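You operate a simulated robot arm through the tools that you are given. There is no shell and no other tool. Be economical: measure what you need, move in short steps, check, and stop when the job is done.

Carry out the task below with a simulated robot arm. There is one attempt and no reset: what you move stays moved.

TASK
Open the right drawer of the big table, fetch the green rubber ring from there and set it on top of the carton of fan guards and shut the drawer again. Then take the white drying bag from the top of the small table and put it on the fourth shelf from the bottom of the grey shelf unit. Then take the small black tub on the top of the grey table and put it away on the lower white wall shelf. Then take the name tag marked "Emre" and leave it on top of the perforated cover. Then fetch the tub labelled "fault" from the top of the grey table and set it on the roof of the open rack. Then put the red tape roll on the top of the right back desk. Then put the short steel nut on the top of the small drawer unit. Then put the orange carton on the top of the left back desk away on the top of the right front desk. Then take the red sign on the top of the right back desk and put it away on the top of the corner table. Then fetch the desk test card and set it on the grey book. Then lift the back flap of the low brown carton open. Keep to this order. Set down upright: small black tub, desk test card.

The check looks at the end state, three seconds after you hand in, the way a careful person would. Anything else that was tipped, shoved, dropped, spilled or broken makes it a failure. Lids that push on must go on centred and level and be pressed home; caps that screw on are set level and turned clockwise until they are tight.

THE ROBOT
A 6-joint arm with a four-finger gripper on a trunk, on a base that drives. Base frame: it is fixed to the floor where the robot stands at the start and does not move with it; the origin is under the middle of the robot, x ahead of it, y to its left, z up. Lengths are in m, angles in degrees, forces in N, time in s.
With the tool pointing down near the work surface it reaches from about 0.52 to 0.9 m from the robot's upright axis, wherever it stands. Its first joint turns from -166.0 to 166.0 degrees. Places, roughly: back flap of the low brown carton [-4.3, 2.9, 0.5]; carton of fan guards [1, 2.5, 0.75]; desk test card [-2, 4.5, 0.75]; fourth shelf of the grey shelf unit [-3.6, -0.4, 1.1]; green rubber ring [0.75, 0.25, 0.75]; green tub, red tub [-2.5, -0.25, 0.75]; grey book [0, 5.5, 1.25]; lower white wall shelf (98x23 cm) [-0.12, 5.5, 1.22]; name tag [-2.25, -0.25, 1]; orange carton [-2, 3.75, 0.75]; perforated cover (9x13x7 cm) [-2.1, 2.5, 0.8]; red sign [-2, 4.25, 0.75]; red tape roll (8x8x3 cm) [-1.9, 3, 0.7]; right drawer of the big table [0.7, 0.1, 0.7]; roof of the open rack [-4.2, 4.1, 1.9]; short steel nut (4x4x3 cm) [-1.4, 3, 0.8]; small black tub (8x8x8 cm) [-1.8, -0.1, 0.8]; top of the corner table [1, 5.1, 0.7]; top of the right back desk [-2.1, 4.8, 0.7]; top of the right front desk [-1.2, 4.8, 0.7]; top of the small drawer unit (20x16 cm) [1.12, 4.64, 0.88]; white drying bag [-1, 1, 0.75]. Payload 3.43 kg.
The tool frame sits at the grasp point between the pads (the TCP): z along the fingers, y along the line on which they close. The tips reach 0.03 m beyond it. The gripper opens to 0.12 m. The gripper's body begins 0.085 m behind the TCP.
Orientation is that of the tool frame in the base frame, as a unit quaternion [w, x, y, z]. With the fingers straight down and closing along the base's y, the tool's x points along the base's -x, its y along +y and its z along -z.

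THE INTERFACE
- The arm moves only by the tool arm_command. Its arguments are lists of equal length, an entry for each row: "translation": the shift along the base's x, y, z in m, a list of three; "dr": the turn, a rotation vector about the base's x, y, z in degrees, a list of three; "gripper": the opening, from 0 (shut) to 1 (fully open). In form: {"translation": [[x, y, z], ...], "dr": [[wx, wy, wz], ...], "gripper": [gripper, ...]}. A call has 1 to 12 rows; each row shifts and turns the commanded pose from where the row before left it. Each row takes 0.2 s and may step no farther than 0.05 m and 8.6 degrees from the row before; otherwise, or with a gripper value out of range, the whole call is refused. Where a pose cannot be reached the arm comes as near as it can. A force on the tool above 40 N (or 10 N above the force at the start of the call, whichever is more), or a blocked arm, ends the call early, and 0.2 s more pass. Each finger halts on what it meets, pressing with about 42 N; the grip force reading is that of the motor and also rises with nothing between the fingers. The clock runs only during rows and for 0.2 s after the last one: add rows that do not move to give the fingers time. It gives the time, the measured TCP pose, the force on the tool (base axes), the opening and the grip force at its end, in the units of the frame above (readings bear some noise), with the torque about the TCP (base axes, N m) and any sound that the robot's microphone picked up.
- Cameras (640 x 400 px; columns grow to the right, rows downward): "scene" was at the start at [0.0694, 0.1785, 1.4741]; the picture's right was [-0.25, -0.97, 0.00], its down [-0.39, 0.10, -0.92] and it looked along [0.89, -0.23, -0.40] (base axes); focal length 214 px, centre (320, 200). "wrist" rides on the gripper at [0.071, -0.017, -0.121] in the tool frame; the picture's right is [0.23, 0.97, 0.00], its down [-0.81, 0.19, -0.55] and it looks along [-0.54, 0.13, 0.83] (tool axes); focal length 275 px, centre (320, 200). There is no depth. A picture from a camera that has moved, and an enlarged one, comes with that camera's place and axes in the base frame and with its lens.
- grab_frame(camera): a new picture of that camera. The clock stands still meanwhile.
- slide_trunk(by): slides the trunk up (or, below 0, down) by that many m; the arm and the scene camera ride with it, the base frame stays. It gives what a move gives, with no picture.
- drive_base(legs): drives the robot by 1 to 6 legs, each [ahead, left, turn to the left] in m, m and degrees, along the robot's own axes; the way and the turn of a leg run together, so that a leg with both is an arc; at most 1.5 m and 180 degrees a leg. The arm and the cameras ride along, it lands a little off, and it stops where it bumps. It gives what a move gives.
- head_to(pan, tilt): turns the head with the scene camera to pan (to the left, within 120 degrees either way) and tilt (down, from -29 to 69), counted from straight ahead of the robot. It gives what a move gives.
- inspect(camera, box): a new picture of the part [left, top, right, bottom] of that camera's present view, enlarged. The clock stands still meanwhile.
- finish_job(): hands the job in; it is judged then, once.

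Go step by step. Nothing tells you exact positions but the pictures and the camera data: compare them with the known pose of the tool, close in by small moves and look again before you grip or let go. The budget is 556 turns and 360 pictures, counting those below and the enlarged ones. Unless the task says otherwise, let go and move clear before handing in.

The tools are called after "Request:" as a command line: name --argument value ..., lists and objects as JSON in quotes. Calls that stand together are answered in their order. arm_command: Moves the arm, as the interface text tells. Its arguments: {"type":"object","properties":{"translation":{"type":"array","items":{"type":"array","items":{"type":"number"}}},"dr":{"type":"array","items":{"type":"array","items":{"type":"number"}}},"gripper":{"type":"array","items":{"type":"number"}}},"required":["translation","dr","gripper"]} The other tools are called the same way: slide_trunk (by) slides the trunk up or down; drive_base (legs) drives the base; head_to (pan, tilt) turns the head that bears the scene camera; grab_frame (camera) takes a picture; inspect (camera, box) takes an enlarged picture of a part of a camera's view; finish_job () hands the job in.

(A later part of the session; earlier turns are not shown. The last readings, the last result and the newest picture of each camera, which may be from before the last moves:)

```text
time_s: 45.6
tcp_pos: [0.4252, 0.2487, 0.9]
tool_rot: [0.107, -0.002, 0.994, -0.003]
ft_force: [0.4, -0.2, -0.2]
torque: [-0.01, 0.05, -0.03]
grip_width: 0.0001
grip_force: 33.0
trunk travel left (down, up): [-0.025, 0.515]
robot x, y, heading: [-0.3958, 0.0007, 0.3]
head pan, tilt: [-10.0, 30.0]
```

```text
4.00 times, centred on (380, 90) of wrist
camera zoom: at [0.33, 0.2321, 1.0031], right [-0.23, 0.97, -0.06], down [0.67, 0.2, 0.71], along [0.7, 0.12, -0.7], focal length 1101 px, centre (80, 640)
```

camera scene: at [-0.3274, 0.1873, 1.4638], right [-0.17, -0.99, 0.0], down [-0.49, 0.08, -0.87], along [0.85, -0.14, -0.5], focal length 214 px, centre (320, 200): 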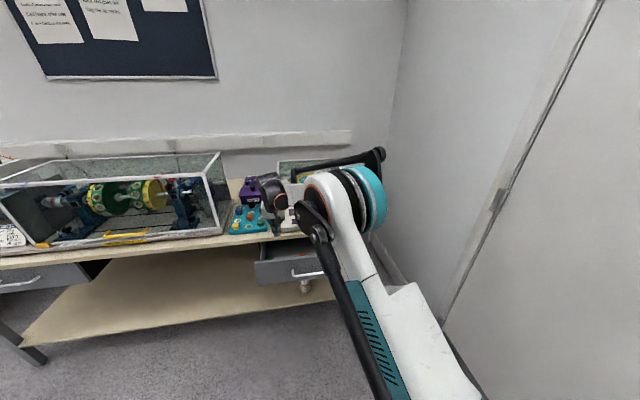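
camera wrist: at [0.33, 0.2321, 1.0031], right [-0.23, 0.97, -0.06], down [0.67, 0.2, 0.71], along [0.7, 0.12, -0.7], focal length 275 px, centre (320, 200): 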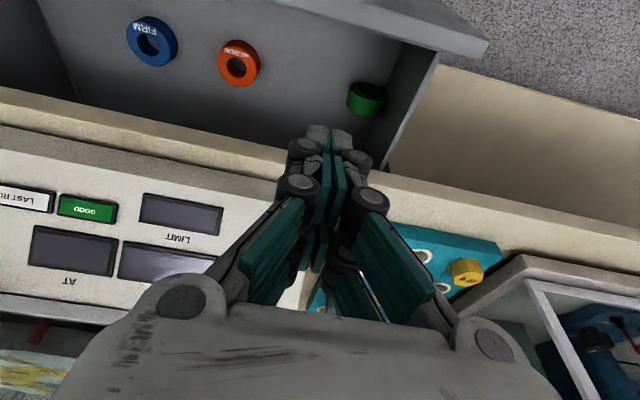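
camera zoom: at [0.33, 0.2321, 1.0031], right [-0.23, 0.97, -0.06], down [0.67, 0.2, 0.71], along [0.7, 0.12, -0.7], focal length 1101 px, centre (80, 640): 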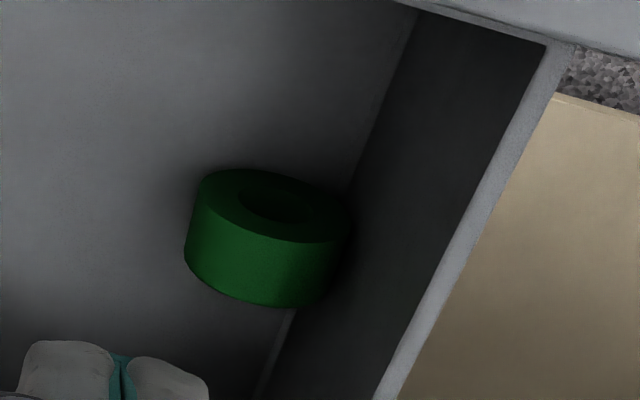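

The ring now stands on edge (axis along x) near the drawer's left wall at about (0.476, 0.306). I'll grip it across its flat faces: yaw the tool 90° and look again.

Request:
arm_command --translation '[[0, 0.005, 0], [0, 0.005, 0], [0, 0.005, 0], [0, 0.005, 0], [0, 0.005, 0], [0, 0.005, 0], [0, 0.005, 0], [0, 0.005, 0], [0, 0.005, 0], [0, 0.005, 0], [0, 0.005, 0], [0, 0.003, 0]]' --dr '[[-1.58, 0, 7.33], [-1.58, 0, 7.33], [-1.58, 0, 7.33], [-1.58, 0, 7.33], [-1.58, 0, 7.33], [-1.58, 0, 7.33], [-1.58, 0, 7.33], [-1.58, 0, 7.33], [-1.58, 0, 7.33], [-1.58, 0, 7.33], [-1.58, 0, 7.33], [-1.58, 0, 7.33]]' --gripper '[0.4, 0.4, 0.4, 0.4, 0.4, 0.4, 0.4, 0.4, 0.4, 0.4, 0.4, 0.4]'

Request:
grab_frame --camera "wrist"

```text
time_s: 48.2
tcp_pos: [0.4258, 0.3069, 0.8993]
tool_rot: [-0.077, 0.706, -0.7, 0.076]
ft_force: [0.5, -0.3, 0.3]
torque: [-0.04, 0.02, 0.0]
grip_width: 0.048
grip_force: 0.1
trunk travel left (down, up): [-0.025, 0.515]
robot x, y, heading: [-0.3948, -0.0015, 0.7]
head pan, tilt: [-10.0, 30.0]
```

```text
325 pictures are left
camera wrist: at [0.4154, 0.2355, 1.021], right [-0.95, -0.24, -0.21], down [-0.31, 0.81, 0.5], along [0.05, 0.54, -0.84], focal length 275 px, centre (320, 200)
```

wrist: 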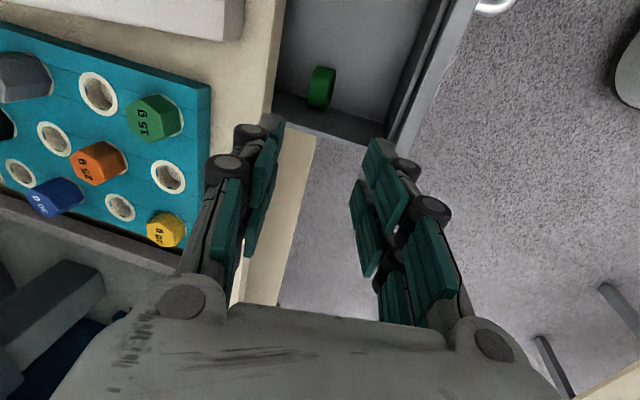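

Request:
arm_command --translation '[[0.01, 0, -0.045], [0.01, -0.001, -0.045], [0.01, -0.001, -0.045], [0.011, -0.001, -0.03]]' --dr '[[0, 0, 0], [0, 0, 0], [0, 0, 0], [0, 0, 0]]' --gripper '[0.5, 0.5, 0.5, 0.5]'

Request:
grab_frame --camera "wrist"

```text
time_s: 49.2
tcp_pos: [0.4622, 0.3072, 0.7377]
tool_rot: [-0.078, 0.705, -0.701, 0.076]
ft_force: [-24.8, 3.0, 7.5]
torque: [-0.14, -1.2, -0.05]
grip_width: 0.048
grip_force: 0.0
trunk travel left (down, up): [-0.025, 0.515]
robot x, y, heading: [-0.3947, -0.0006, 0.4]
head pan, tilt: [-10.0, 30.0]
```

```text
324 pictures are left
camera wrist: at [0.4524, 0.2351, 0.8572], right [-0.95, -0.24, -0.21], down [-0.31, 0.81, 0.5], along [0.05, 0.54, -0.84], focal length 275 px, centre (320, 200)
```

wrist: 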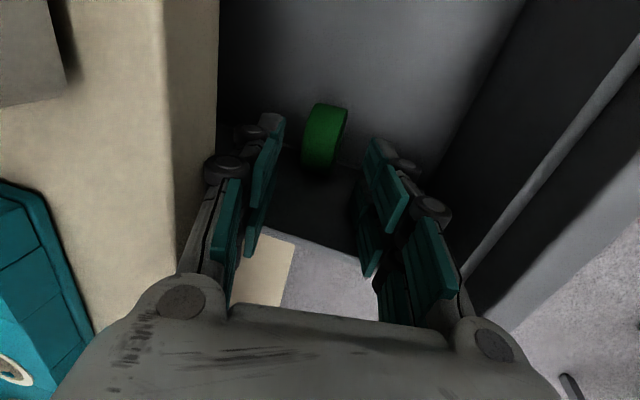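

The finger touched the table edge. I rise, tilt the tool more and use a narrower opening.

Request:
arm_command --translation '[[-0.015, 0, 0.03], [-0.01, 0, 0.02], [-0.005, 0, 0]]' --dr '[[0, 0, 0], [0, -6, 0], [0, -6, 0]]' --gripper '[0.34, 0.34, 0.34]'

Request:
arm_command --translation '[[0.012, -0.003, -0.03], [0.012, -0.002, -0.03]]' --dr '[[0, 0, 0], [0, 0, 0]]' --gripper '[0.34, 0.34]'

Request:
grab_frame --camera "wrist"

```text
time_s: 50.0
tcp_pos: [0.4344, 0.3036, 0.7857]
tool_rot: [-0.15, 0.692, -0.69, 0.15]
ft_force: [0.4, -0.1, 0.2]
torque: [0.02, -0.02, -0.03]
grip_width: 0.0409
grip_force: 0.0
trunk travel left (down, up): [-0.025, 0.515]
robot x, y, heading: [-0.3956, -0.0023, 0.6]
head pan, tilt: [-10.0, 30.0]
```

```text
time_s: 50.6
tcp_pos: [0.4605, 0.2965, 0.7234]
tool_rot: [-0.15, 0.692, -0.69, 0.15]
ft_force: [-1.1, 0.7, -0.1]
torque: [0.03, 0.02, 0.0]
grip_width: 0.041
grip_force: 0.1
trunk travel left (down, up): [-0.025, 0.515]
robot x, y, heading: [-0.394, -0.0006, 0.0]
head pan, tilt: [-10.0, 30.0]
```

```text
323 pictures are left
camera wrist: at [0.4249, 0.2262, 0.8397], right [-0.88, -0.23, -0.4], down [-0.41, 0.81, 0.42], along [0.23, 0.54, -0.81], focal length 275 px, centre (320, 200)
```

wrist: 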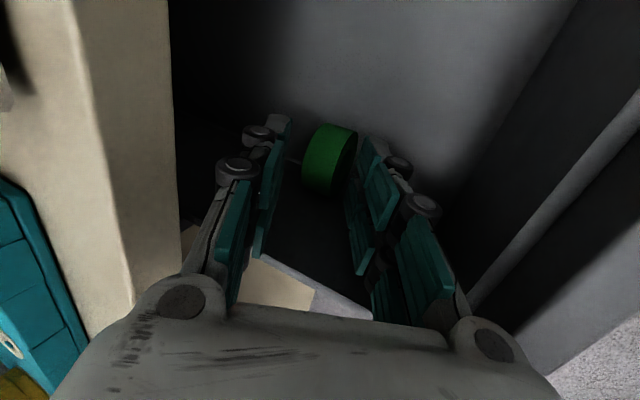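

Request:
arm_command --translation '[[0.003, 0.003, -0.017], [0.003, 0.003, -0.014]]' --dr '[[0, 0, 0], [0, 0, 0]]' --gripper '[0.34, 0.34]'

Request:
grab_frame --camera "wrist"

```text
time_s: 51.2
tcp_pos: [0.4651, 0.305, 0.6928]
tool_rot: [-0.151, 0.692, -0.69, 0.15]
ft_force: [-0.9, -0.3, -0.4]
torque: [0.0, 0.02, -0.04]
grip_width: 0.0408
grip_force: 0.0
trunk travel left (down, up): [-0.025, 0.515]
robot x, y, heading: [-0.3985, 0.0031, 0.6]
head pan, tilt: [-10.0, 30.0]
```

```text
322 pictures are left
camera wrist: at [0.4311, 0.2335, 0.8098], right [-0.88, -0.23, -0.4], down [-0.41, 0.81, 0.42], along [0.23, 0.54, -0.81], focal length 275 px, centre (320, 200)
```

wrist: 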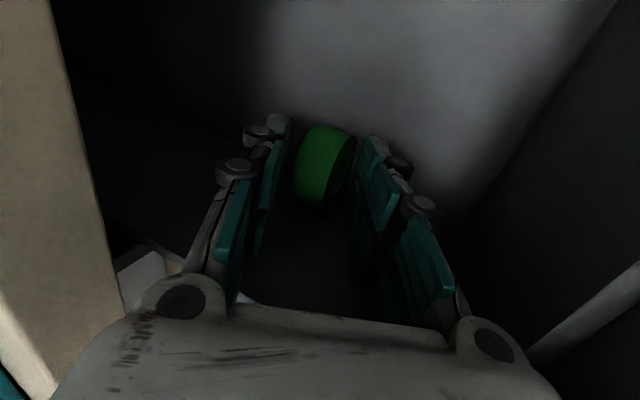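

Request:
arm_command --translation '[[0.001, 0, -0.006], [0, 0, 0], [0, 0, 0]]' --dr '[[0, 0, 0], [0, 0, 0], [0, 0, 0]]' --gripper '[0.34, 0.1, 0.1]'

Request:
grab_frame --camera "wrist"

```text
time_s: 52.0
tcp_pos: [0.4663, 0.306, 0.6887]
tool_rot: [-0.15, 0.692, -0.69, 0.15]
ft_force: [-1.2, -0.4, 2.2]
torque: [-0.04, 0.01, 0.0]
grip_width: 0.0215
grip_force: 42.6
trunk travel left (down, up): [-0.025, 0.515]
robot x, y, heading: [-0.3974, -0.0004, 0.5]
head pan, tilt: [-10.0, 30.0]
```

```text
321 pictures are left
camera wrist: at [0.4322, 0.2337, 0.8039], right [-0.88, -0.23, -0.4], down [-0.41, 0.81, 0.42], along [0.23, 0.54, -0.81], focal length 275 px, centre (320, 200)
```

wrist: 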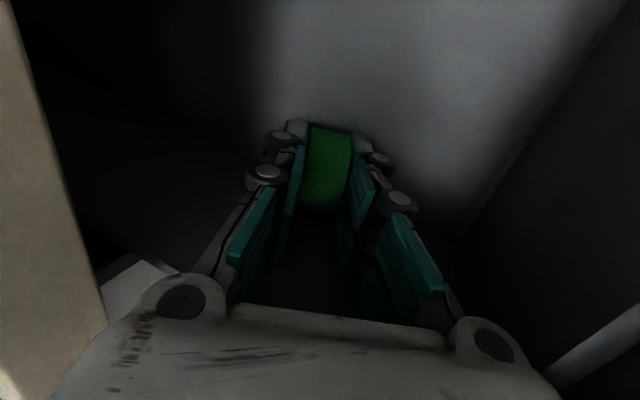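

Gripped across the faces (21.5 mm). Lift slowly.

Request:
arm_command --translation '[[-0.002, -0.002, 0.015], [-0.008, -0.002, 0.03], [-0.01, 0, 0.04], [-0.01, 0, 0.04], [0, 0, 0.04], [0, 0, 0.04]]' --dr '[[0, 0, 0], [0, 0, 0], [0, 0, 0], [0, 0, 0], [0, 0, 0], [0, 0, 0]]' --gripper '[0.1, 0.1, 0.1, 0.1, 0.1, 0.1]'

Request:
grab_frame --camera "wrist"

```text
time_s: 53.4
tcp_pos: [0.4362, 0.3014, 0.8914]
tool_rot: [-0.151, 0.692, -0.69, 0.15]
ft_force: [0.8, -0.2, -0.9]
torque: [-0.01, 0.02, 0.01]
grip_width: 0.0211
grip_force: 41.9
trunk travel left (down, up): [-0.025, 0.515]
robot x, y, heading: [-0.3941, -0.0018, 0.3]
head pan, tilt: [-10.0, 30.0]
```

```text
320 pictures are left
camera wrist: at [0.401, 0.2294, 1.0076], right [-0.88, -0.23, -0.4], down [-0.41, 0.81, 0.42], along [0.23, 0.54, -0.81], focal length 275 px, centre (320, 200)
```

wrist: 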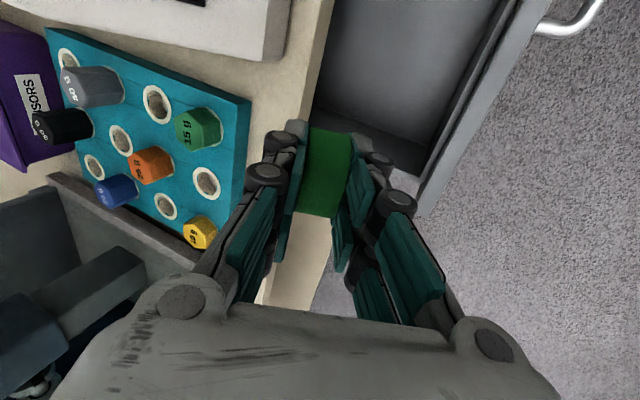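

The ring is held. Before driving, I look left for the route to the carton.

Request:
head_to --pan 50 --tilt 15

Request:
grab_frame --camera "scene"

```text
time_s: 54.7
tcp_pos: [0.4356, 0.3014, 0.8909]
tool_rot: [-0.15, 0.692, -0.69, 0.15]
ft_force: [0.4, 0.2, -1.3]
torque: [0.01, 0.01, 0.03]
grip_width: 0.0209
grip_force: 41.8
trunk travel left (down, up): [-0.025, 0.515]
robot x, y, heading: [-0.3949, 0.002, 0.3]
head pan, tilt: [50.0, 15.0]
```

```text
319 pictures are left
camera scene: at [-0.3575, 0.2742, 1.4879], right [0.77, -0.64, 0.0], down [-0.17, -0.2, -0.97], along [0.61, 0.74, -0.26], focal length 214 px, centre (320, 200)
```

scene: 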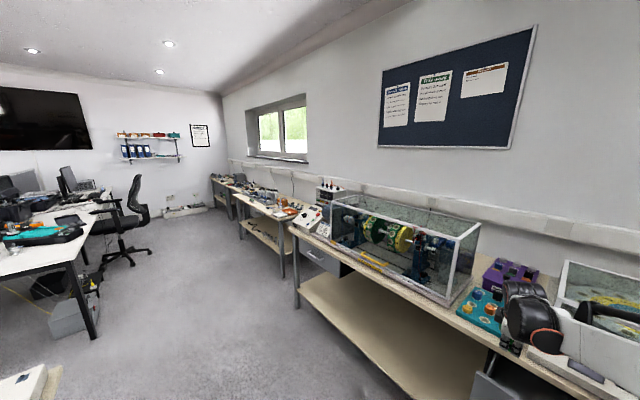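

The head is free now. I look further left and behind.

Request:
head_to --pan 118 --tilt 15

Request:
grab_frame --camera "scene"

```text
time_s: 56.0
tcp_pos: [0.4353, 0.3017, 0.8911]
tool_rot: [-0.15, 0.692, -0.69, 0.151]
ft_force: [0.0, 0.0, -0.2]
torque: [-0.02, -0.03, 0.02]
grip_width: 0.0209
grip_force: 42.2
trunk travel left (down, up): [-0.025, 0.515]
robot x, y, heading: [-0.3952, 0.0013, 0.4]
head pan, tilt: [118.0, 15.0]
```

```text
318 pictures are left
camera scene: at [-0.4615, 0.2843, 1.488], right [0.88, 0.48, 0.0], down [0.12, -0.23, -0.97], along [-0.46, 0.85, -0.26], focal length 214 px, centre (320, 200)
```

scene: 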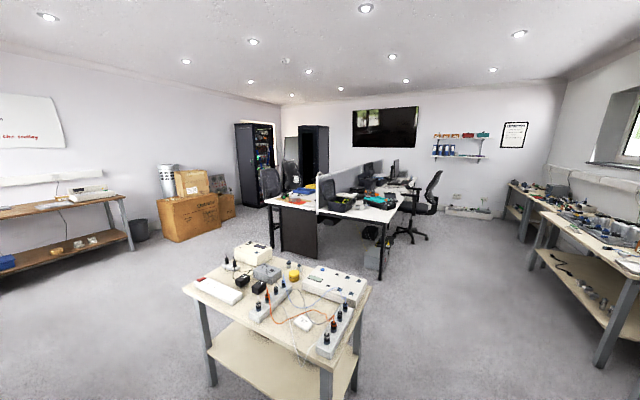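

The room is clear: small table spans about x −1.58…−0.70, y 0.8…1.3. I raise the trunk for clearance, turn left and drive up the corridor at x≈−0.1 to y≈2.45, then face the wall again.

Request:
slide_trunk --by 0.3

Request:
drive_base --legs '[[0.25, 0, 0], [0, 0, 90], [1.2, 0, 0], [1.2, 0, 0], [0, 0, -90]]'

Request:
head_to --pan 0 --tilt 35

Request:
grab_frame --camera "scene"

```text
time_s: 59.0
tcp_pos: [0.4359, 0.3007, 1.1909]
tool_rot: [-0.15, 0.692, -0.69, 0.15]
ft_force: [-0.5, 0.3, -1.1]
torque: [0.02, 0.03, 0.02]
grip_width: 0.0209
grip_force: 42.2
trunk travel left (down, up): [-0.325, 0.215]
robot x, y, heading: [-0.3952, 0.0013, 0.2]
head pan, tilt: [118.0, 15.0]
```

```text
time_s: 79.7
tcp_pos: [0.7098, 2.6813, 1.1906]
tool_rot: [-0.15, 0.691, -0.691, 0.15]
ft_force: [-0.9, 0.2, -0.5]
torque: [-0.01, 0.02, -0.01]
grip_width: 0.021
grip_force: 41.8
trunk travel left (down, up): [-0.325, 0.215]
robot x, y, heading: [-0.1221, 2.3875, 0.2]
head pan, tilt: [118.0, 15.0]
```

```text
time_s: 81.7
tcp_pos: [0.7105, 2.6822, 1.1911]
tool_rot: [0.15, -0.691, 0.691, -0.15]
ft_force: [-0.2, 0.9, -0.7]
torque: [0.01, 0.0, -0.02]
grip_width: 0.0211
grip_force: 41.9
trunk travel left (down, up): [-0.325, 0.215]
robot x, y, heading: [-0.1229, 2.3866, 0.3]
head pan, tilt: [0.0, 35.0]
```

```text
317 pictures are left
camera scene: at [-0.0558, 2.5881, 1.756], right [0.0, -1.0, 0.0], down [-0.57, 0.0, -0.82], along [0.82, 0.0, -0.57], focal length 214 px, centre (320, 200)
```

scene: 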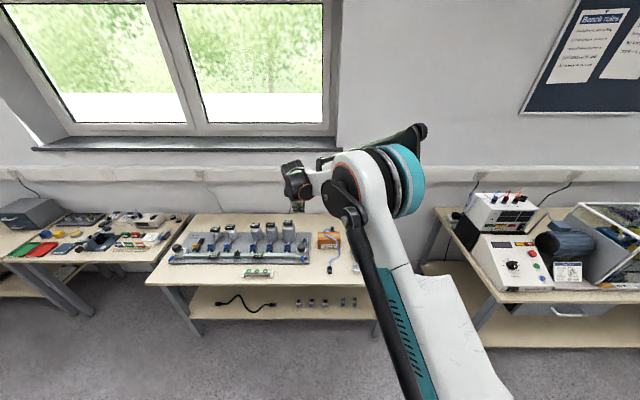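

Request:
inspect --camera "scene" --box '[150, 200, 390, 320]'

Request:
grab_frame --camera "wrist"

```text
2.67 times, centred on (270, 260) of scene
camera zoom: at [-0.0558, 2.5881, 1.756], right [0.0, -1.0, 0.0], down [-0.57, 0.0, -0.82], along [0.82, 0.0, -0.57], focal length 572 px, centre (453, 40)
```

zoom: 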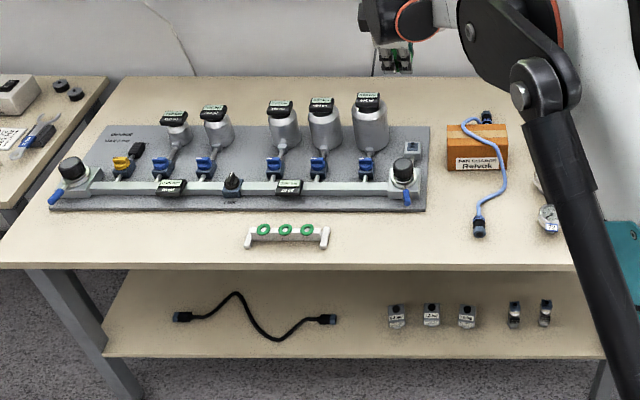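

```text
315 pictures are left
camera wrist: at [0.6744, 2.6108, 1.3073], right [-0.89, -0.23, -0.4], down [-0.4, 0.81, 0.42], along [0.23, 0.54, -0.81], focal length 275 px, centre (320, 200)
```

wrist: 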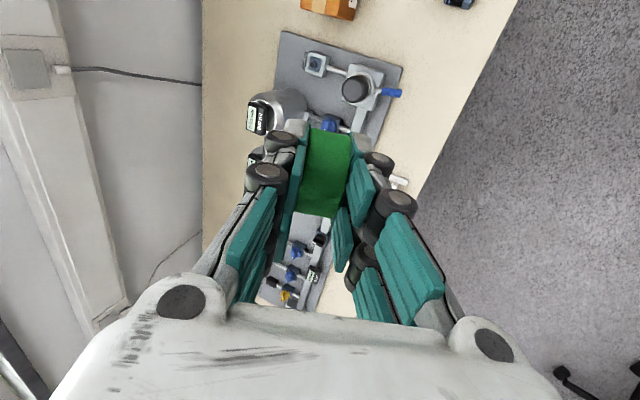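

The carton is at about (0.90, 2.53), with a blue cable near/over it. I move the arm right for a close wrist view.

Request:
arm_command --translation '[[0.02, -0.04, 0], [0.02, -0.04, 0], [0.02, -0.04, 0], [0.02, -0.04, 0], [0.02, -0.04, 0], [0, -0.04, 0], [0, -0.04, 0], [0, -0.03, 0]]' --dr '[[0, 0, 0], [0, 0, 0], [0, 0, 0], [0, 0, 0], [0, 0, 0], [0, 0, 0], [0, 0, 0], [0, 0, 0]]' --gripper '[0.1, 0.1, 0.1, 0.1, 0.1, 0.1, 0.1, 0.1]'

Request:
grab_frame --camera "wrist"

Request:
grab_frame --camera "scene"

```text
time_s: 83.5
tcp_pos: [0.8106, 2.372, 1.1895]
tool_rot: [-0.149, 0.692, -0.69, 0.15]
ft_force: [0.6, 0.4, -0.3]
torque: [0.01, -0.01, 0.05]
grip_width: 0.0212
grip_force: 41.6
trunk travel left (down, up): [-0.325, 0.215]
robot x, y, heading: [-0.1223, 2.384, 0.1]
head pan, tilt: [0.0, 35.0]
```

```text
314 pictures are left
camera wrist: at [0.7753, 2.3, 1.3069], right [-0.89, -0.23, -0.4], down [-0.4, 0.81, 0.42], along [0.23, 0.54, -0.81], focal length 275 px, centre (320, 200)
```

wrist: 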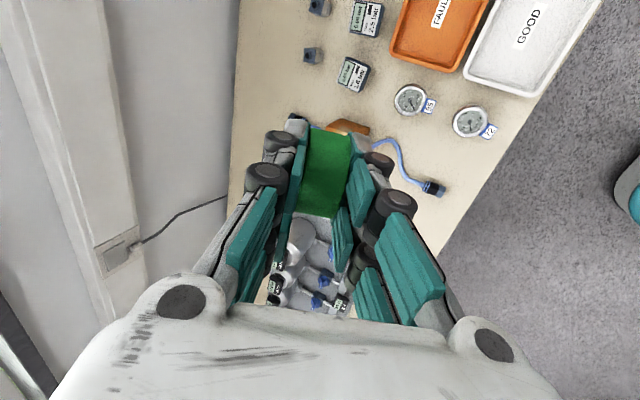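

```text
313 pictures are left
camera scene: at [-0.0557, 2.5872, 1.756], right [0.0, -1.0, 0.0], down [-0.57, 0.0, -0.82], along [0.82, 0.0, -0.57], focal length 214 px, centre (320, 200)
```

scene: 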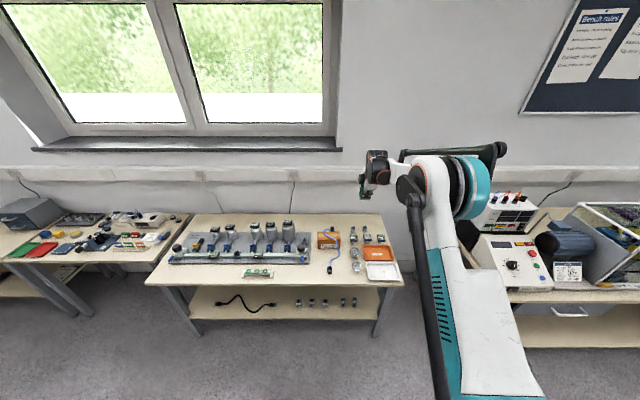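

Request:
inspect --camera "scene" --box '[280, 210, 420, 290]'

```text
4.57 times, centred on (350, 250) of scene
camera zoom: at [-0.0557, 2.5872, 1.756], right [0.0, -1.0, 0.0], down [-0.57, 0.0, -0.82], along [0.82, 0.0, -0.57], focal length 980 px, centre (183, -29)
```

zoom: 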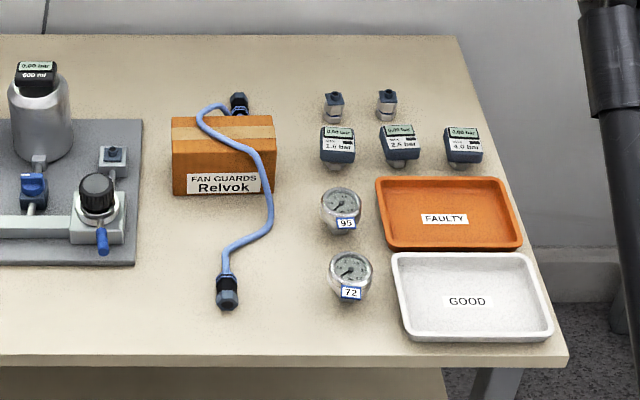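

The cable runs over the carton diagonally; the free spot is its right/back part, about (0.90, 2.495), top z≈0.83. I drive closer, lower the trunk, and tilt the tool to 50° so the ring's flat face comes close to horizontal.

Request:
drive_base --legs '[[0.22, 0, 0]]'

Request:
slide_trunk --by -0.15

Request:
arm_command --translation '[[-0.04, 0, 0], [-0.04, 0, 0], [-0.04, 0.02, 0], [-0.04, 0.02, 0]]' --dr '[[0, -6.5, 0], [0, -6.5, 0], [0, -6.5, 0], [0, -6, 0]]' --gripper '[0.1, 0.1, 0.1, 0.1]'

Request:
grab_frame --camera "wrist"

Request:
grab_frame --camera "scene"

```text
time_s: 85.2
tcp_pos: [1.0353, 2.3742, 1.1908]
tool_rot: [0.15, -0.691, 0.691, -0.151]
ft_force: [1.1, -0.2, 0.0]
torque: [-0.02, 0.05, 0.02]
grip_width: 0.0213
grip_force: 41.8
trunk travel left (down, up): [-0.325, 0.215]
robot x, y, heading: [0.0976, 2.3885, 0.2]
head pan, tilt: [0.0, 35.0]
```

```text
time_s: 87.0
tcp_pos: [1.0343, 2.3734, 1.0404]
tool_rot: [-0.15, 0.691, -0.691, 0.149]
ft_force: [0.0, 0.2, -0.9]
torque: [0.02, -0.01, 0.01]
grip_width: 0.0211
grip_force: 42.0
trunk travel left (down, up): [-0.175, 0.365]
robot x, y, heading: [0.1019, 2.3879, 0.6]
head pan, tilt: [0.0, 35.0]
```

```text
time_s: 88.0
tcp_pos: [0.8723, 2.4134, 1.0402]
tool_rot: [0.3, -0.64, 0.64, -0.3]
ft_force: [-0.4, 0.0, -0.2]
torque: [0.02, -0.03, 0.01]
grip_width: 0.021
grip_force: 42.3
trunk travel left (down, up): [-0.175, 0.365]
robot x, y, heading: [0.0988, 2.388, 0.0]
head pan, tilt: [0.0, 35.0]
```

```text
311 pictures are left
camera wrist: at [0.7902, 2.3429, 1.1305], right [-0.62, -0.23, -0.75], down [-0.55, 0.81, 0.21], along [0.56, 0.54, -0.63], focal length 275 px, centre (320, 200)
```

wrist: 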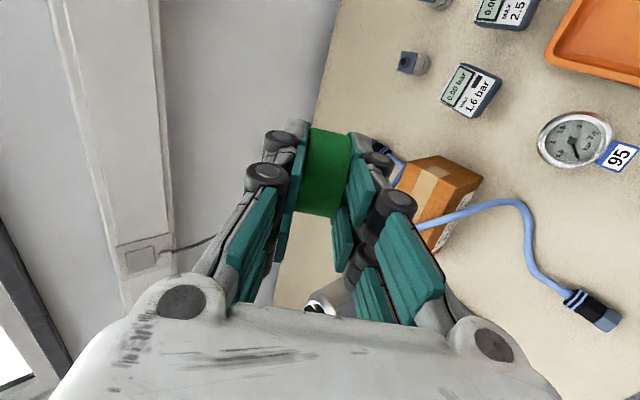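

```text
310 pictures are left
camera scene: at [0.1663, 2.5891, 1.606], right [0.0, -1.0, 0.0], down [-0.57, 0.0, -0.82], along [0.82, 0.0, -0.57], focal length 214 px, centre (320, 200)
```

scene: 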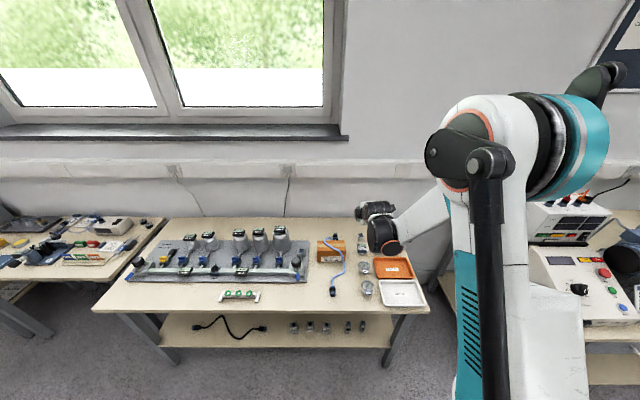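

Request:
inspect --camera "scene" --box '[290, 215, 410, 290]'

Request:
inspect --camera "wrist" --box '[360, 120, 560, 260]'

```text
5.33 times, centred on (350, 252) of scene
camera zoom: at [0.1663, 2.5891, 1.606], right [0.0, -1.0, 0.0], down [-0.57, 0.0, -0.82], along [0.82, 0.0, -0.57], focal length 1144 px, centre (160, -80)
```

zoom: 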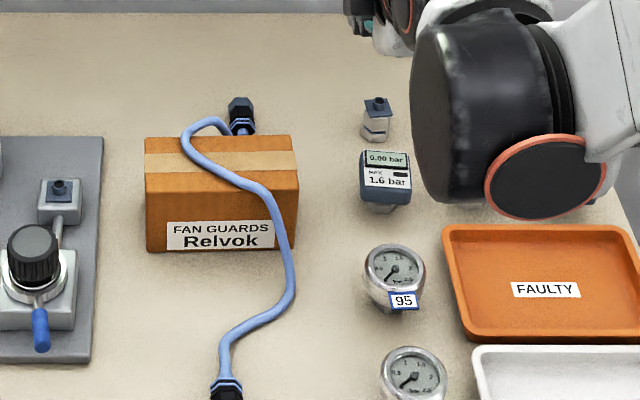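

```text
2.86 times, centred on (460, 190) of wrist
camera zoom: at [0.7902, 2.3429, 1.1305], right [-0.62, -0.23, -0.75], down [-0.55, 0.81, 0.21], along [0.56, 0.54, -0.63], focal length 786 px, centre (-80, 229)
```

zoom: 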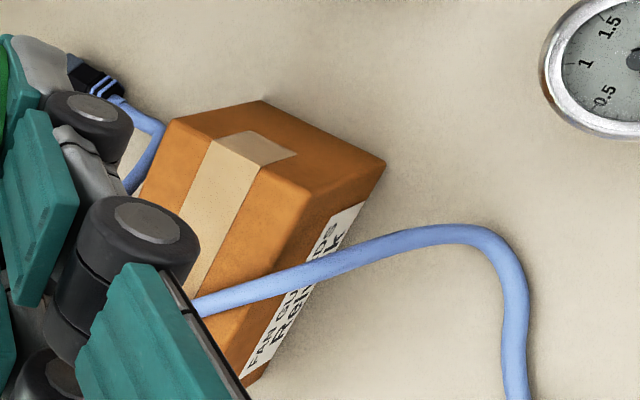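

Carton top: x 0.877–0.943, y 2.462–2.603, z≈0.817. I move in above the free right part.

Request:
arm_command --translation '[[0.005, 0.04, -0.01], [0.005, 0.04, -0.02], [0.0, 0, -0.045], [0.0, 0, -0.04], [0.01, 0, -0.02]]' --dr '[[0, 0, 0], [0, 0, 0], [0, 0, 0], [0, 0, 0], [0, 0, 0]]' --gripper '[0.1, 0.1, 0.1, 0.1, 0.1]'

Request:
grab_frame --camera "wrist"

Request:
inspect --camera "scene" --box '[290, 200, 410, 275]'

```text
time_s: 89.2
tcp_pos: [0.8931, 2.4941, 0.9069]
tool_rot: [-0.299, 0.641, -0.64, 0.299]
ft_force: [-0.8, -0.7, -0.6]
torque: [0.02, -0.02, -0.02]
grip_width: 0.0209
grip_force: 42.0
trunk travel left (down, up): [-0.175, 0.365]
robot x, y, heading: [0.1004, 2.3865, 0.2]
head pan, tilt: [0.0, 35.0]
```

```text
307 pictures are left
camera wrist: at [0.8113, 2.4232, 0.9962], right [-0.63, -0.23, -0.75], down [-0.55, 0.81, 0.21], along [0.56, 0.54, -0.63], focal length 275 px, centre (320, 200)
```

wrist: 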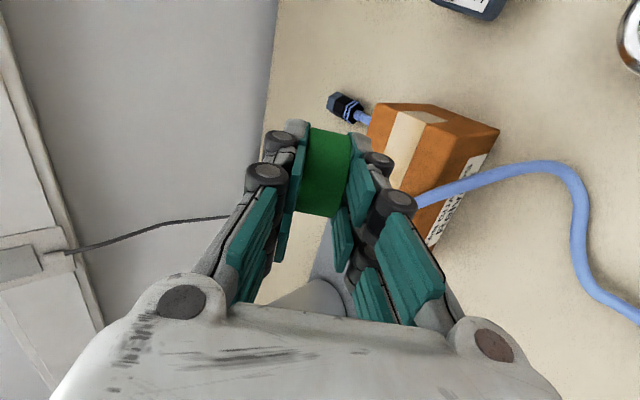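

```text
5.33 times, centred on (350, 238) of scene
camera zoom: at [0.1672, 2.5891, 1.6059], right [0.0, -1.0, 0.0], down [-0.57, 0.0, -0.82], along [0.82, 0.0, -0.57], focal length 1144 px, centre (160, 0)
```

zoom: 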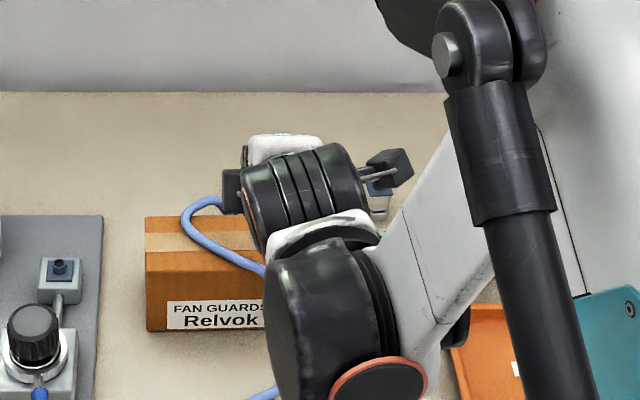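

Request:
arm_command --translation '[[0.01, 0, -0.025], [0.008, 0, -0.017]]' --dr '[[0, 0, 0], [0, 0, 0]]' --gripper '[0.1, 0.1]'

Request:
grab_frame --camera "wrist"

```text
time_s: 89.8
tcp_pos: [0.9127, 2.493, 0.8653]
tool_rot: [0.299, -0.641, 0.641, -0.299]
ft_force: [0.4, -0.4, -1.2]
torque: [0.0, 0.0, 0.02]
grip_width: 0.0212
grip_force: 42.2
trunk travel left (down, up): [-0.175, 0.365]
robot x, y, heading: [0.1019, 2.3845, 0.5]
head pan, tilt: [0.0, 35.0]
```

```text
305 pictures are left
camera wrist: at [0.8308, 2.4224, 0.9543], right [-0.63, -0.23, -0.75], down [-0.55, 0.81, 0.21], along [0.56, 0.54, -0.63], focal length 275 px, centre (320, 200)
```

wrist: 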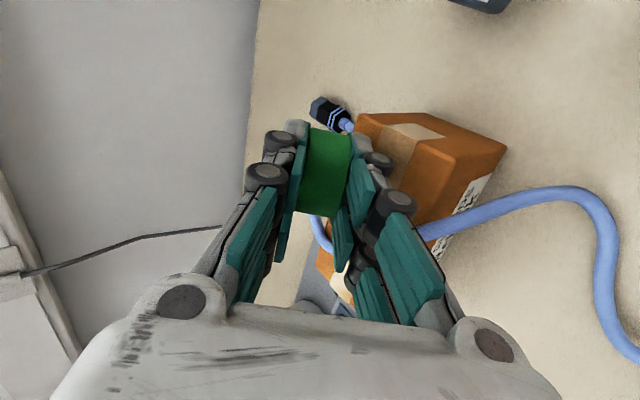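

Request:
arm_command --translation '[[0, 0, -0.005], [0, 0, -0.004], [0, 0, -0.003]]' --dr '[[0, 0, 0], [0, 0, 0], [0, 0, 0]]' --gripper '[0.1, 0.1, 0.1]'

```text
time_s: 90.5
tcp_pos: [0.9122, 2.4939, 0.8526]
tool_rot: [-0.299, 0.641, -0.64, 0.299]
ft_force: [-0.7, 0.0, 0.0]
torque: [0.01, 0.01, 0.02]
grip_width: 0.0211
grip_force: 41.8
trunk travel left (down, up): [-0.175, 0.365]
robot x, y, heading: [0.0979, 2.3909, 0.4]
head pan, tilt: [0.0, 35.0]
```

Request:
arm_command --translation '[[0, 0, -0.002], [0, 0, -0.002], [0, 0, -0.002]]' --dr '[[0, 0, 0], [0, 0, 0], [0, 0, 0]]' --gripper '[0.1, 0.1, 0.1]'

Request:
grab_frame --camera "wrist"

```text
time_s: 91.5
tcp_pos: [0.9113, 2.4943, 0.8497]
tool_rot: [-0.302, 0.64, -0.639, 0.301]
ft_force: [-2.7, -1.4, 22.3]
torque: [-0.05, -0.46, -0.01]
grip_width: 0.021
grip_force: 41.8
trunk travel left (down, up): [-0.175, 0.365]
robot x, y, heading: [0.1011, 2.3896, 0.3]
head pan, tilt: [0.0, 35.0]
stopped in row 3: the force on the tool passed its limit at 42 N (the readings are from after the stop); the commanded pose is now the measured one
```

```text
304 pictures are left
camera wrist: at [0.8293, 2.4225, 0.939], right [-0.62, -0.23, -0.75], down [-0.55, 0.81, 0.2], along [0.56, 0.54, -0.63], focal length 275 px, centre (320, 200)
```

wrist: 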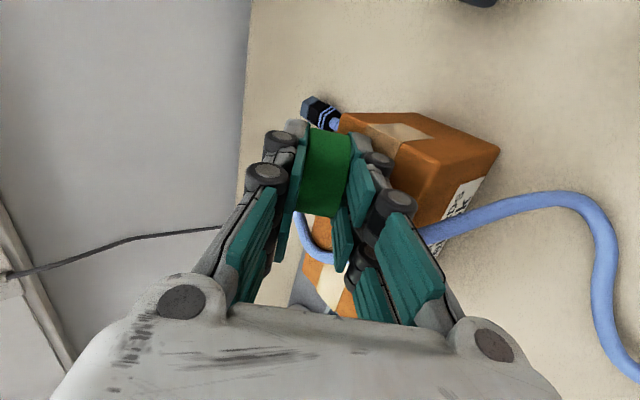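

Light contact. I rise slightly while opening a little so the ring drops flat.

Request:
arm_command --translation '[[0, 0, 0.003], [-0.001, 0, 0.004], [-0.002, 0, 0.004], [0, 0, 0]]' --dr '[[0, 0, 0], [0, 0, 0], [0, 0, 0], [0, 0, 0]]' --gripper '[0.17, 0.22, 0.26, 0.28]'

Request:
grab_frame --camera "wrist"

```text
time_s: 92.5
tcp_pos: [0.9112, 2.4948, 0.8573]
tool_rot: [-0.3, 0.641, -0.64, 0.3]
ft_force: [0.1, -0.7, -0.5]
torque: [0.0, -0.04, 0.0]
grip_width: 0.0339
grip_force: 0.1
trunk travel left (down, up): [-0.175, 0.365]
robot x, y, heading: [0.0983, 2.3888, 0.3]
head pan, tilt: [0.0, 35.0]
```

```text
303 pictures are left
camera wrist: at [0.8276, 2.4225, 0.9475], right [-0.62, -0.23, -0.75], down [-0.55, 0.81, 0.21], along [0.56, 0.54, -0.63], focal length 275 px, centre (320, 200)
```

wrist: 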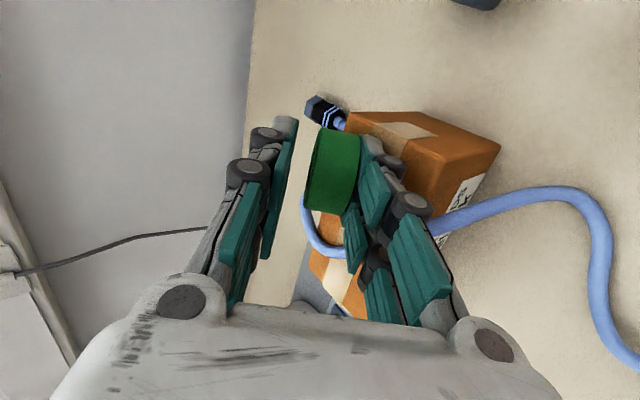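

Request:
arm_command --translation '[[-0.01, 0, 0.006], [-0.012, 0, 0.008], [-0.015, 0, 0.012]]' --dr '[[0, 0, 0], [0, 0, 0], [0, 0, 0]]' --gripper '[0.28, 0.28, 0.28]'

Request:
grab_frame --camera "wrist"

```text
time_s: 93.3
tcp_pos: [0.873, 2.4936, 0.8839]
tool_rot: [-0.301, 0.641, -0.639, 0.3]
ft_force: [-0.2, 0.2, -0.6]
torque: [0.0, -0.02, 0.05]
grip_width: 0.0336
grip_force: 0.1
trunk travel left (down, up): [-0.175, 0.365]
robot x, y, heading: [0.0983, 2.3907, 0.3]
head pan, tilt: [0.0, 35.0]
```

```text
302 pictures are left
camera wrist: at [0.7899, 2.4232, 0.9737], right [-0.62, -0.23, -0.75], down [-0.55, 0.81, 0.21], along [0.56, 0.54, -0.63], focal length 275 px, centre (320, 200)
```

wrist: 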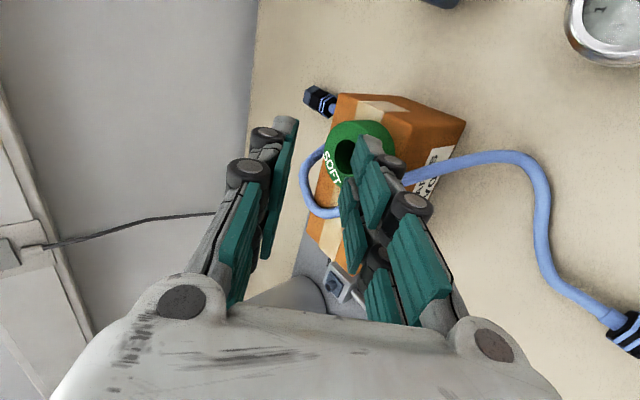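

The ring appears flat on the carton. Move clear and check.

Request:
arm_command --translation '[[-0.01, 0, 0.04], [-0.01, 0, 0.045], [-0.02, 0, 0.045], [-0.03, -0.03, 0.02], [-0.02, -0.04, 0]]' --dr '[[0, 0, 0], [0, 0, 0], [0, 0, 0], [0, 0, 0], [0, 0, 0]]' --gripper '[0.28, 0.28, 0.28, 0.28, 0.28]'

Request:
grab_frame --camera "wrist"

Request:
inspect --camera "scene" --box '[290, 215, 410, 290]'

```text
time_s: 94.5
tcp_pos: [0.7836, 2.4235, 1.0356]
tool_rot: [-0.302, 0.641, -0.639, 0.3]
ft_force: [-0.9, -0.5, -0.1]
torque: [0.0, -0.01, 0.0]
grip_width: 0.0335
grip_force: 0.1
trunk travel left (down, up): [-0.175, 0.365]
robot x, y, heading: [0.0979, 2.3877, 0.3]
head pan, tilt: [0.0, 35.0]
```

```text
301 pictures are left
camera wrist: at [0.7005, 2.352, 1.1258], right [-0.62, -0.23, -0.75], down [-0.55, 0.81, 0.21], along [0.56, 0.54, -0.63], focal length 275 px, centre (320, 200)
```

wrist: 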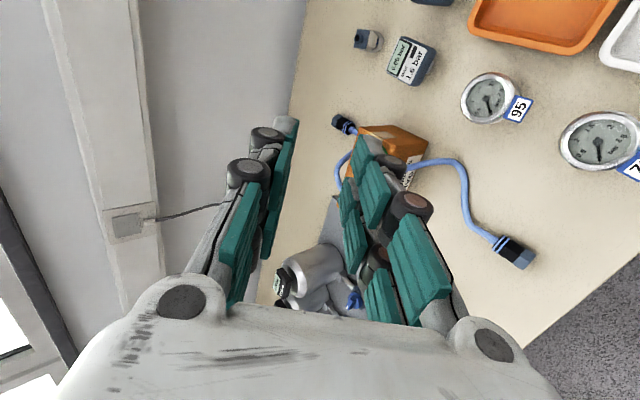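

```text
5.33 times, centred on (350, 252) of scene
camera zoom: at [0.1666, 2.5884, 1.606], right [0.0, -1.0, 0.0], down [-0.57, 0.0, -0.82], along [0.82, 0.0, -0.57], focal length 1144 px, centre (160, -80)
```

zoom: 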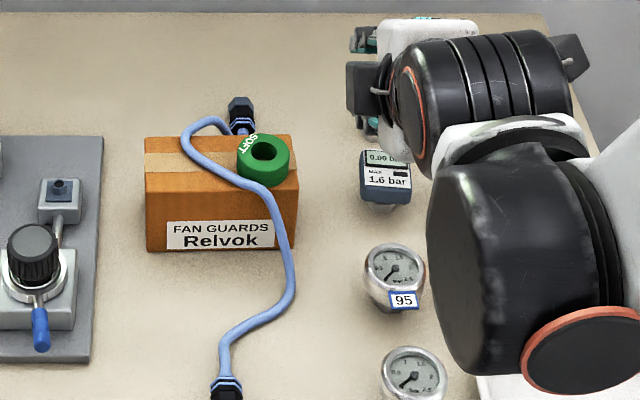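

The ring lies flat on the carton. Now I go back to shut the drawer.

Request:
slide_trunk --by 0.15

Request:
drive_base --legs '[[-0.22, 0, 0], [0, 0, -90], [1.2, 0, 0], [0.9, 0, 0], [0.3, -0.25, 0], [0, 0, 90]]'

Request:
grab_frame --camera "scene"

```text
time_s: 96.3
tcp_pos: [0.7838, 2.4237, 1.1871]
tool_rot: [-0.301, 0.641, -0.639, 0.3]
ft_force: [-0.2, 0.2, 1.2]
torque: [-0.02, 0.01, -0.03]
grip_width: 0.0335
grip_force: 0.0
trunk travel left (down, up): [-0.325, 0.215]
robot x, y, heading: [0.0987, 2.3871, 0.3]
head pan, tilt: [0.0, 35.0]
```

```text
time_s: 113.4
tcp_pos: [-0.3194, -0.5988, 1.1829]
tool_rot: [0.0, 0.004, 0.909, -0.416]
ft_force: [-2.6, 39.6, -12.8]
torque: [0.34, 0.04, -0.05]
grip_width: 0.0128
grip_force: 42.8
trunk travel left (down, up): [-0.325, 0.215]
robot x, y, heading: [-0.3496, 0.0685, -90.6]
head pan, tilt: [0.0, 35.0]
stopped in leg 5: the force on the tool passed its limit at 215 N (the readings are from after the stop); the commanded pose is now the measured one
```

```text
299 pictures are left
camera scene: at [-0.1524, 0.0057, 1.7561], right [-1.0, 0.01, 0.0], down [0.01, 0.57, -0.82], along [-0.01, -0.82, -0.57], focal length 214 px, centre (320, 200)
```

scene: 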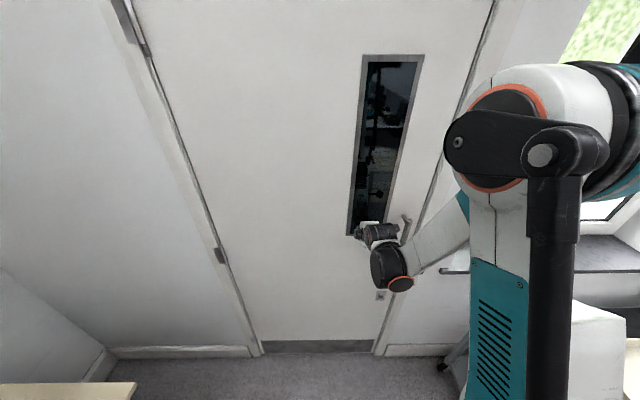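

The tool touched the door. I back off and turn to face the big table.

Request:
drive_base --legs '[[-0.1, 0, 0], [0, 0, 90]]'

Request:
grab_frame --camera "scene"

```text
time_s: 118.3
tcp_pos: [0.3249, 0.1984, 1.1843]
tool_rot: [0.295, -0.637, 0.648, -0.295]
ft_force: [-0.3, -0.4, 0.4]
torque: [0.01, -0.02, 0.01]
grip_width: 0.0336
grip_force: 0.1
trunk travel left (down, up): [-0.325, 0.215]
robot x, y, heading: [-0.3487, 0.1718, -1.0]
head pan, tilt: [0.0, 35.0]
```

```text
298 pictures are left
camera scene: at [-0.279, 0.3712, 1.756], right [-0.02, -1.0, 0.0], down [-0.57, 0.01, -0.82], along [0.82, -0.01, -0.57], focal length 214 px, centre (320, 200)
```

scene: 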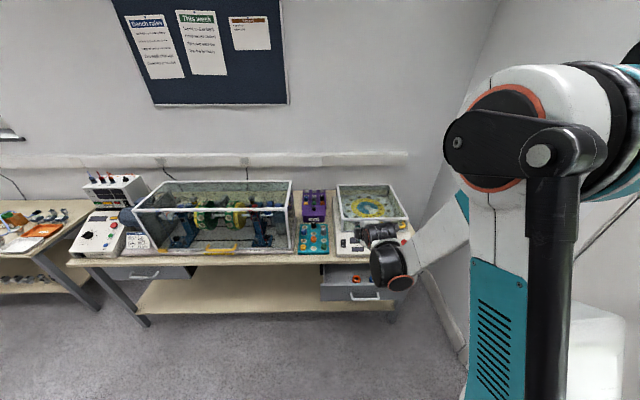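

I turn the tool nearly vertical with closed fingers, lower, and will push the drawer shut at the handle.

Request:
arm_command --translation '[[-0.01, -0.01, 0], [-0.01, -0.01, 0], [-0.01, -0.01, 0], [-0.01, -0.01, 0], [-0.01, -0.01, 0], [0, -0.01, 0]]' --dr '[[0, 6, 0], [0, 6, 0], [0, 6, 0], [0, 6, 0], [0, 6, 0], [0, 6, 0]]' --gripper '[0, 0, 0, 0, 0, 0]'

Request:
slide_trunk --by -0.32

Request:
grab_frame --camera "scene"

Request:
grab_frame --camera "wrist"

```text
time_s: 119.8
tcp_pos: [0.2748, 0.1384, 1.1826]
tool_rot: [0.079, -0.698, 0.707, -0.083]
ft_force: [0.3, -0.2, -0.7]
torque: [0.03, 0.0, -0.02]
grip_width: 0.0
grip_force: 32.5
trunk travel left (down, up): [-0.325, 0.215]
robot x, y, heading: [-0.3482, 0.1692, -1.1]
head pan, tilt: [0.0, 35.0]
```

```text
time_s: 122.9
tcp_pos: [0.2743, 0.1386, 0.8636]
tool_rot: [0.081, -0.697, 0.707, -0.084]
ft_force: [0.1, -0.9, -0.1]
torque: [0.0, -0.02, -0.02]
grip_width: 0.0
grip_force: 34.1
trunk travel left (down, up): [-0.005, 0.535]
robot x, y, heading: [-0.3521, 0.1692, -0.8]
head pan, tilt: [0.0, 35.0]
```

```text
297 pictures are left
camera scene: at [-0.279, 0.371, 1.4361], right [-0.02, -1.0, 0.0], down [-0.57, 0.01, -0.82], along [0.82, -0.01, -0.57], focal length 214 px, centre (320, 200)
```

scene: 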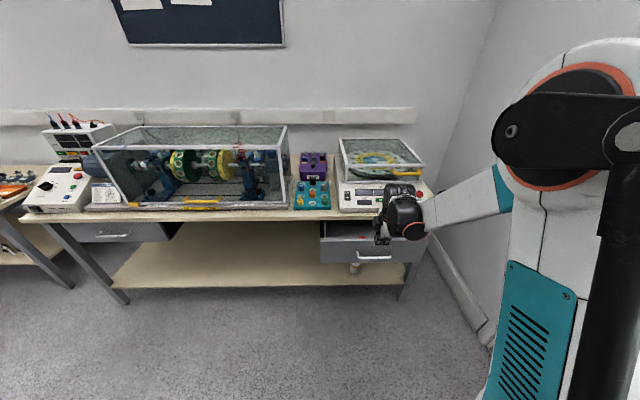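

```text
296 pictures are left
camera wrist: at [0.2618, 0.0673, 0.9841], right [-0.95, -0.22, -0.22], down [-0.3, 0.82, 0.49], along [0.08, 0.53, -0.84], focal length 275 px, centre (320, 200)
```

wrist: 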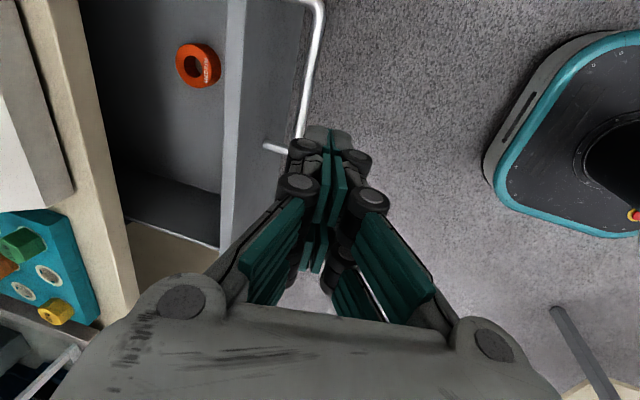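

Request:
arm_command --translation '[[-0.005, -0.004, -0.04], [0, -0.004, -0.04], [0, -0.004, -0.04], [0, -0.004, -0.028]]' --dr '[[0, 0, 0], [0, 0, 0], [0, 0, 0], [0, 0, 0]]' --gripper '[0, 0, 0, 0]'

Request:
drive_base --legs '[[0.12, 0, 1.0]]'

Request:
grab_frame --camera "wrist"

```text
time_s: 123.9
tcp_pos: [0.2698, 0.122, 0.7151]
tool_rot: [0.08, -0.698, 0.707, -0.084]
ft_force: [1.0, 0.3, 0.0]
torque: [-0.01, -0.04, -0.04]
grip_width: 0.0
grip_force: 33.3
trunk travel left (down, up): [-0.005, 0.535]
robot x, y, heading: [-0.3497, 0.1675, -1.1]
head pan, tilt: [0.0, 35.0]
```

```text
time_s: 125.2
tcp_pos: [0.3898, 0.1318, 0.7152]
tool_rot: [-0.081, 0.704, -0.701, 0.084]
ft_force: [0.1, 0.5, -0.2]
torque: [0.01, -0.02, 0.0]
grip_width: 0.0003
grip_force: 33.2
trunk travel left (down, up): [-0.005, 0.535]
robot x, y, heading: [-0.2312, 0.1703, 0.1]
head pan, tilt: [0.0, 35.0]
```

```text
295 pictures are left
camera wrist: at [0.3784, 0.061, 0.8365], right [-0.95, -0.23, -0.22], down [-0.32, 0.81, 0.49], along [0.07, 0.54, -0.84], focal length 275 px, centre (320, 200)
```

wrist: 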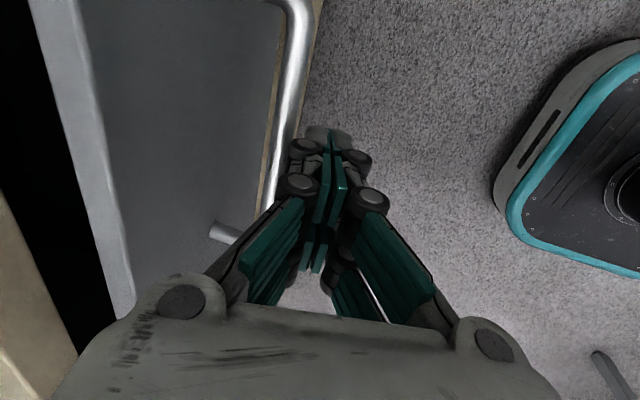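

Request:
drive_base --legs '[[0.07, 0, 0]]'

Request:
grab_frame --camera "wrist"

```text
time_s: 126.2
tcp_pos: [0.4569, 0.1319, 0.7161]
tool_rot: [-0.08, 0.704, -0.7, 0.083]
ft_force: [-20.3, -0.3, -1.7]
torque: [-0.01, 0.22, -0.03]
grip_width: 0.0001
grip_force: 33.4
trunk travel left (down, up): [-0.005, 0.535]
robot x, y, heading: [-0.1613, 0.1725, 0.3]
head pan, tilt: [0.0, 35.0]
```

```text
294 pictures are left
camera wrist: at [0.4459, 0.0616, 0.8369], right [-0.95, -0.23, -0.22], down [-0.32, 0.81, 0.49], along [0.07, 0.54, -0.84], focal length 275 px, centre (320, 200)
```

wrist: 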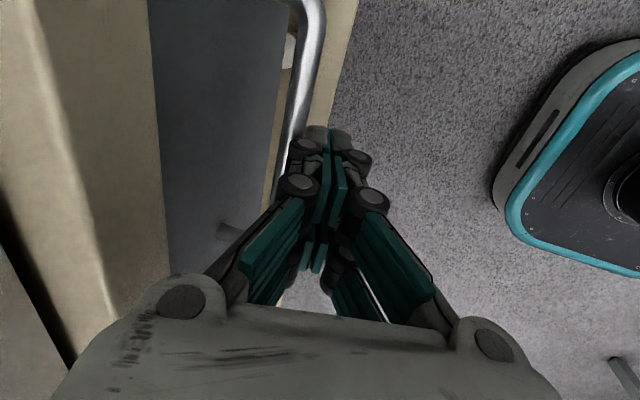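

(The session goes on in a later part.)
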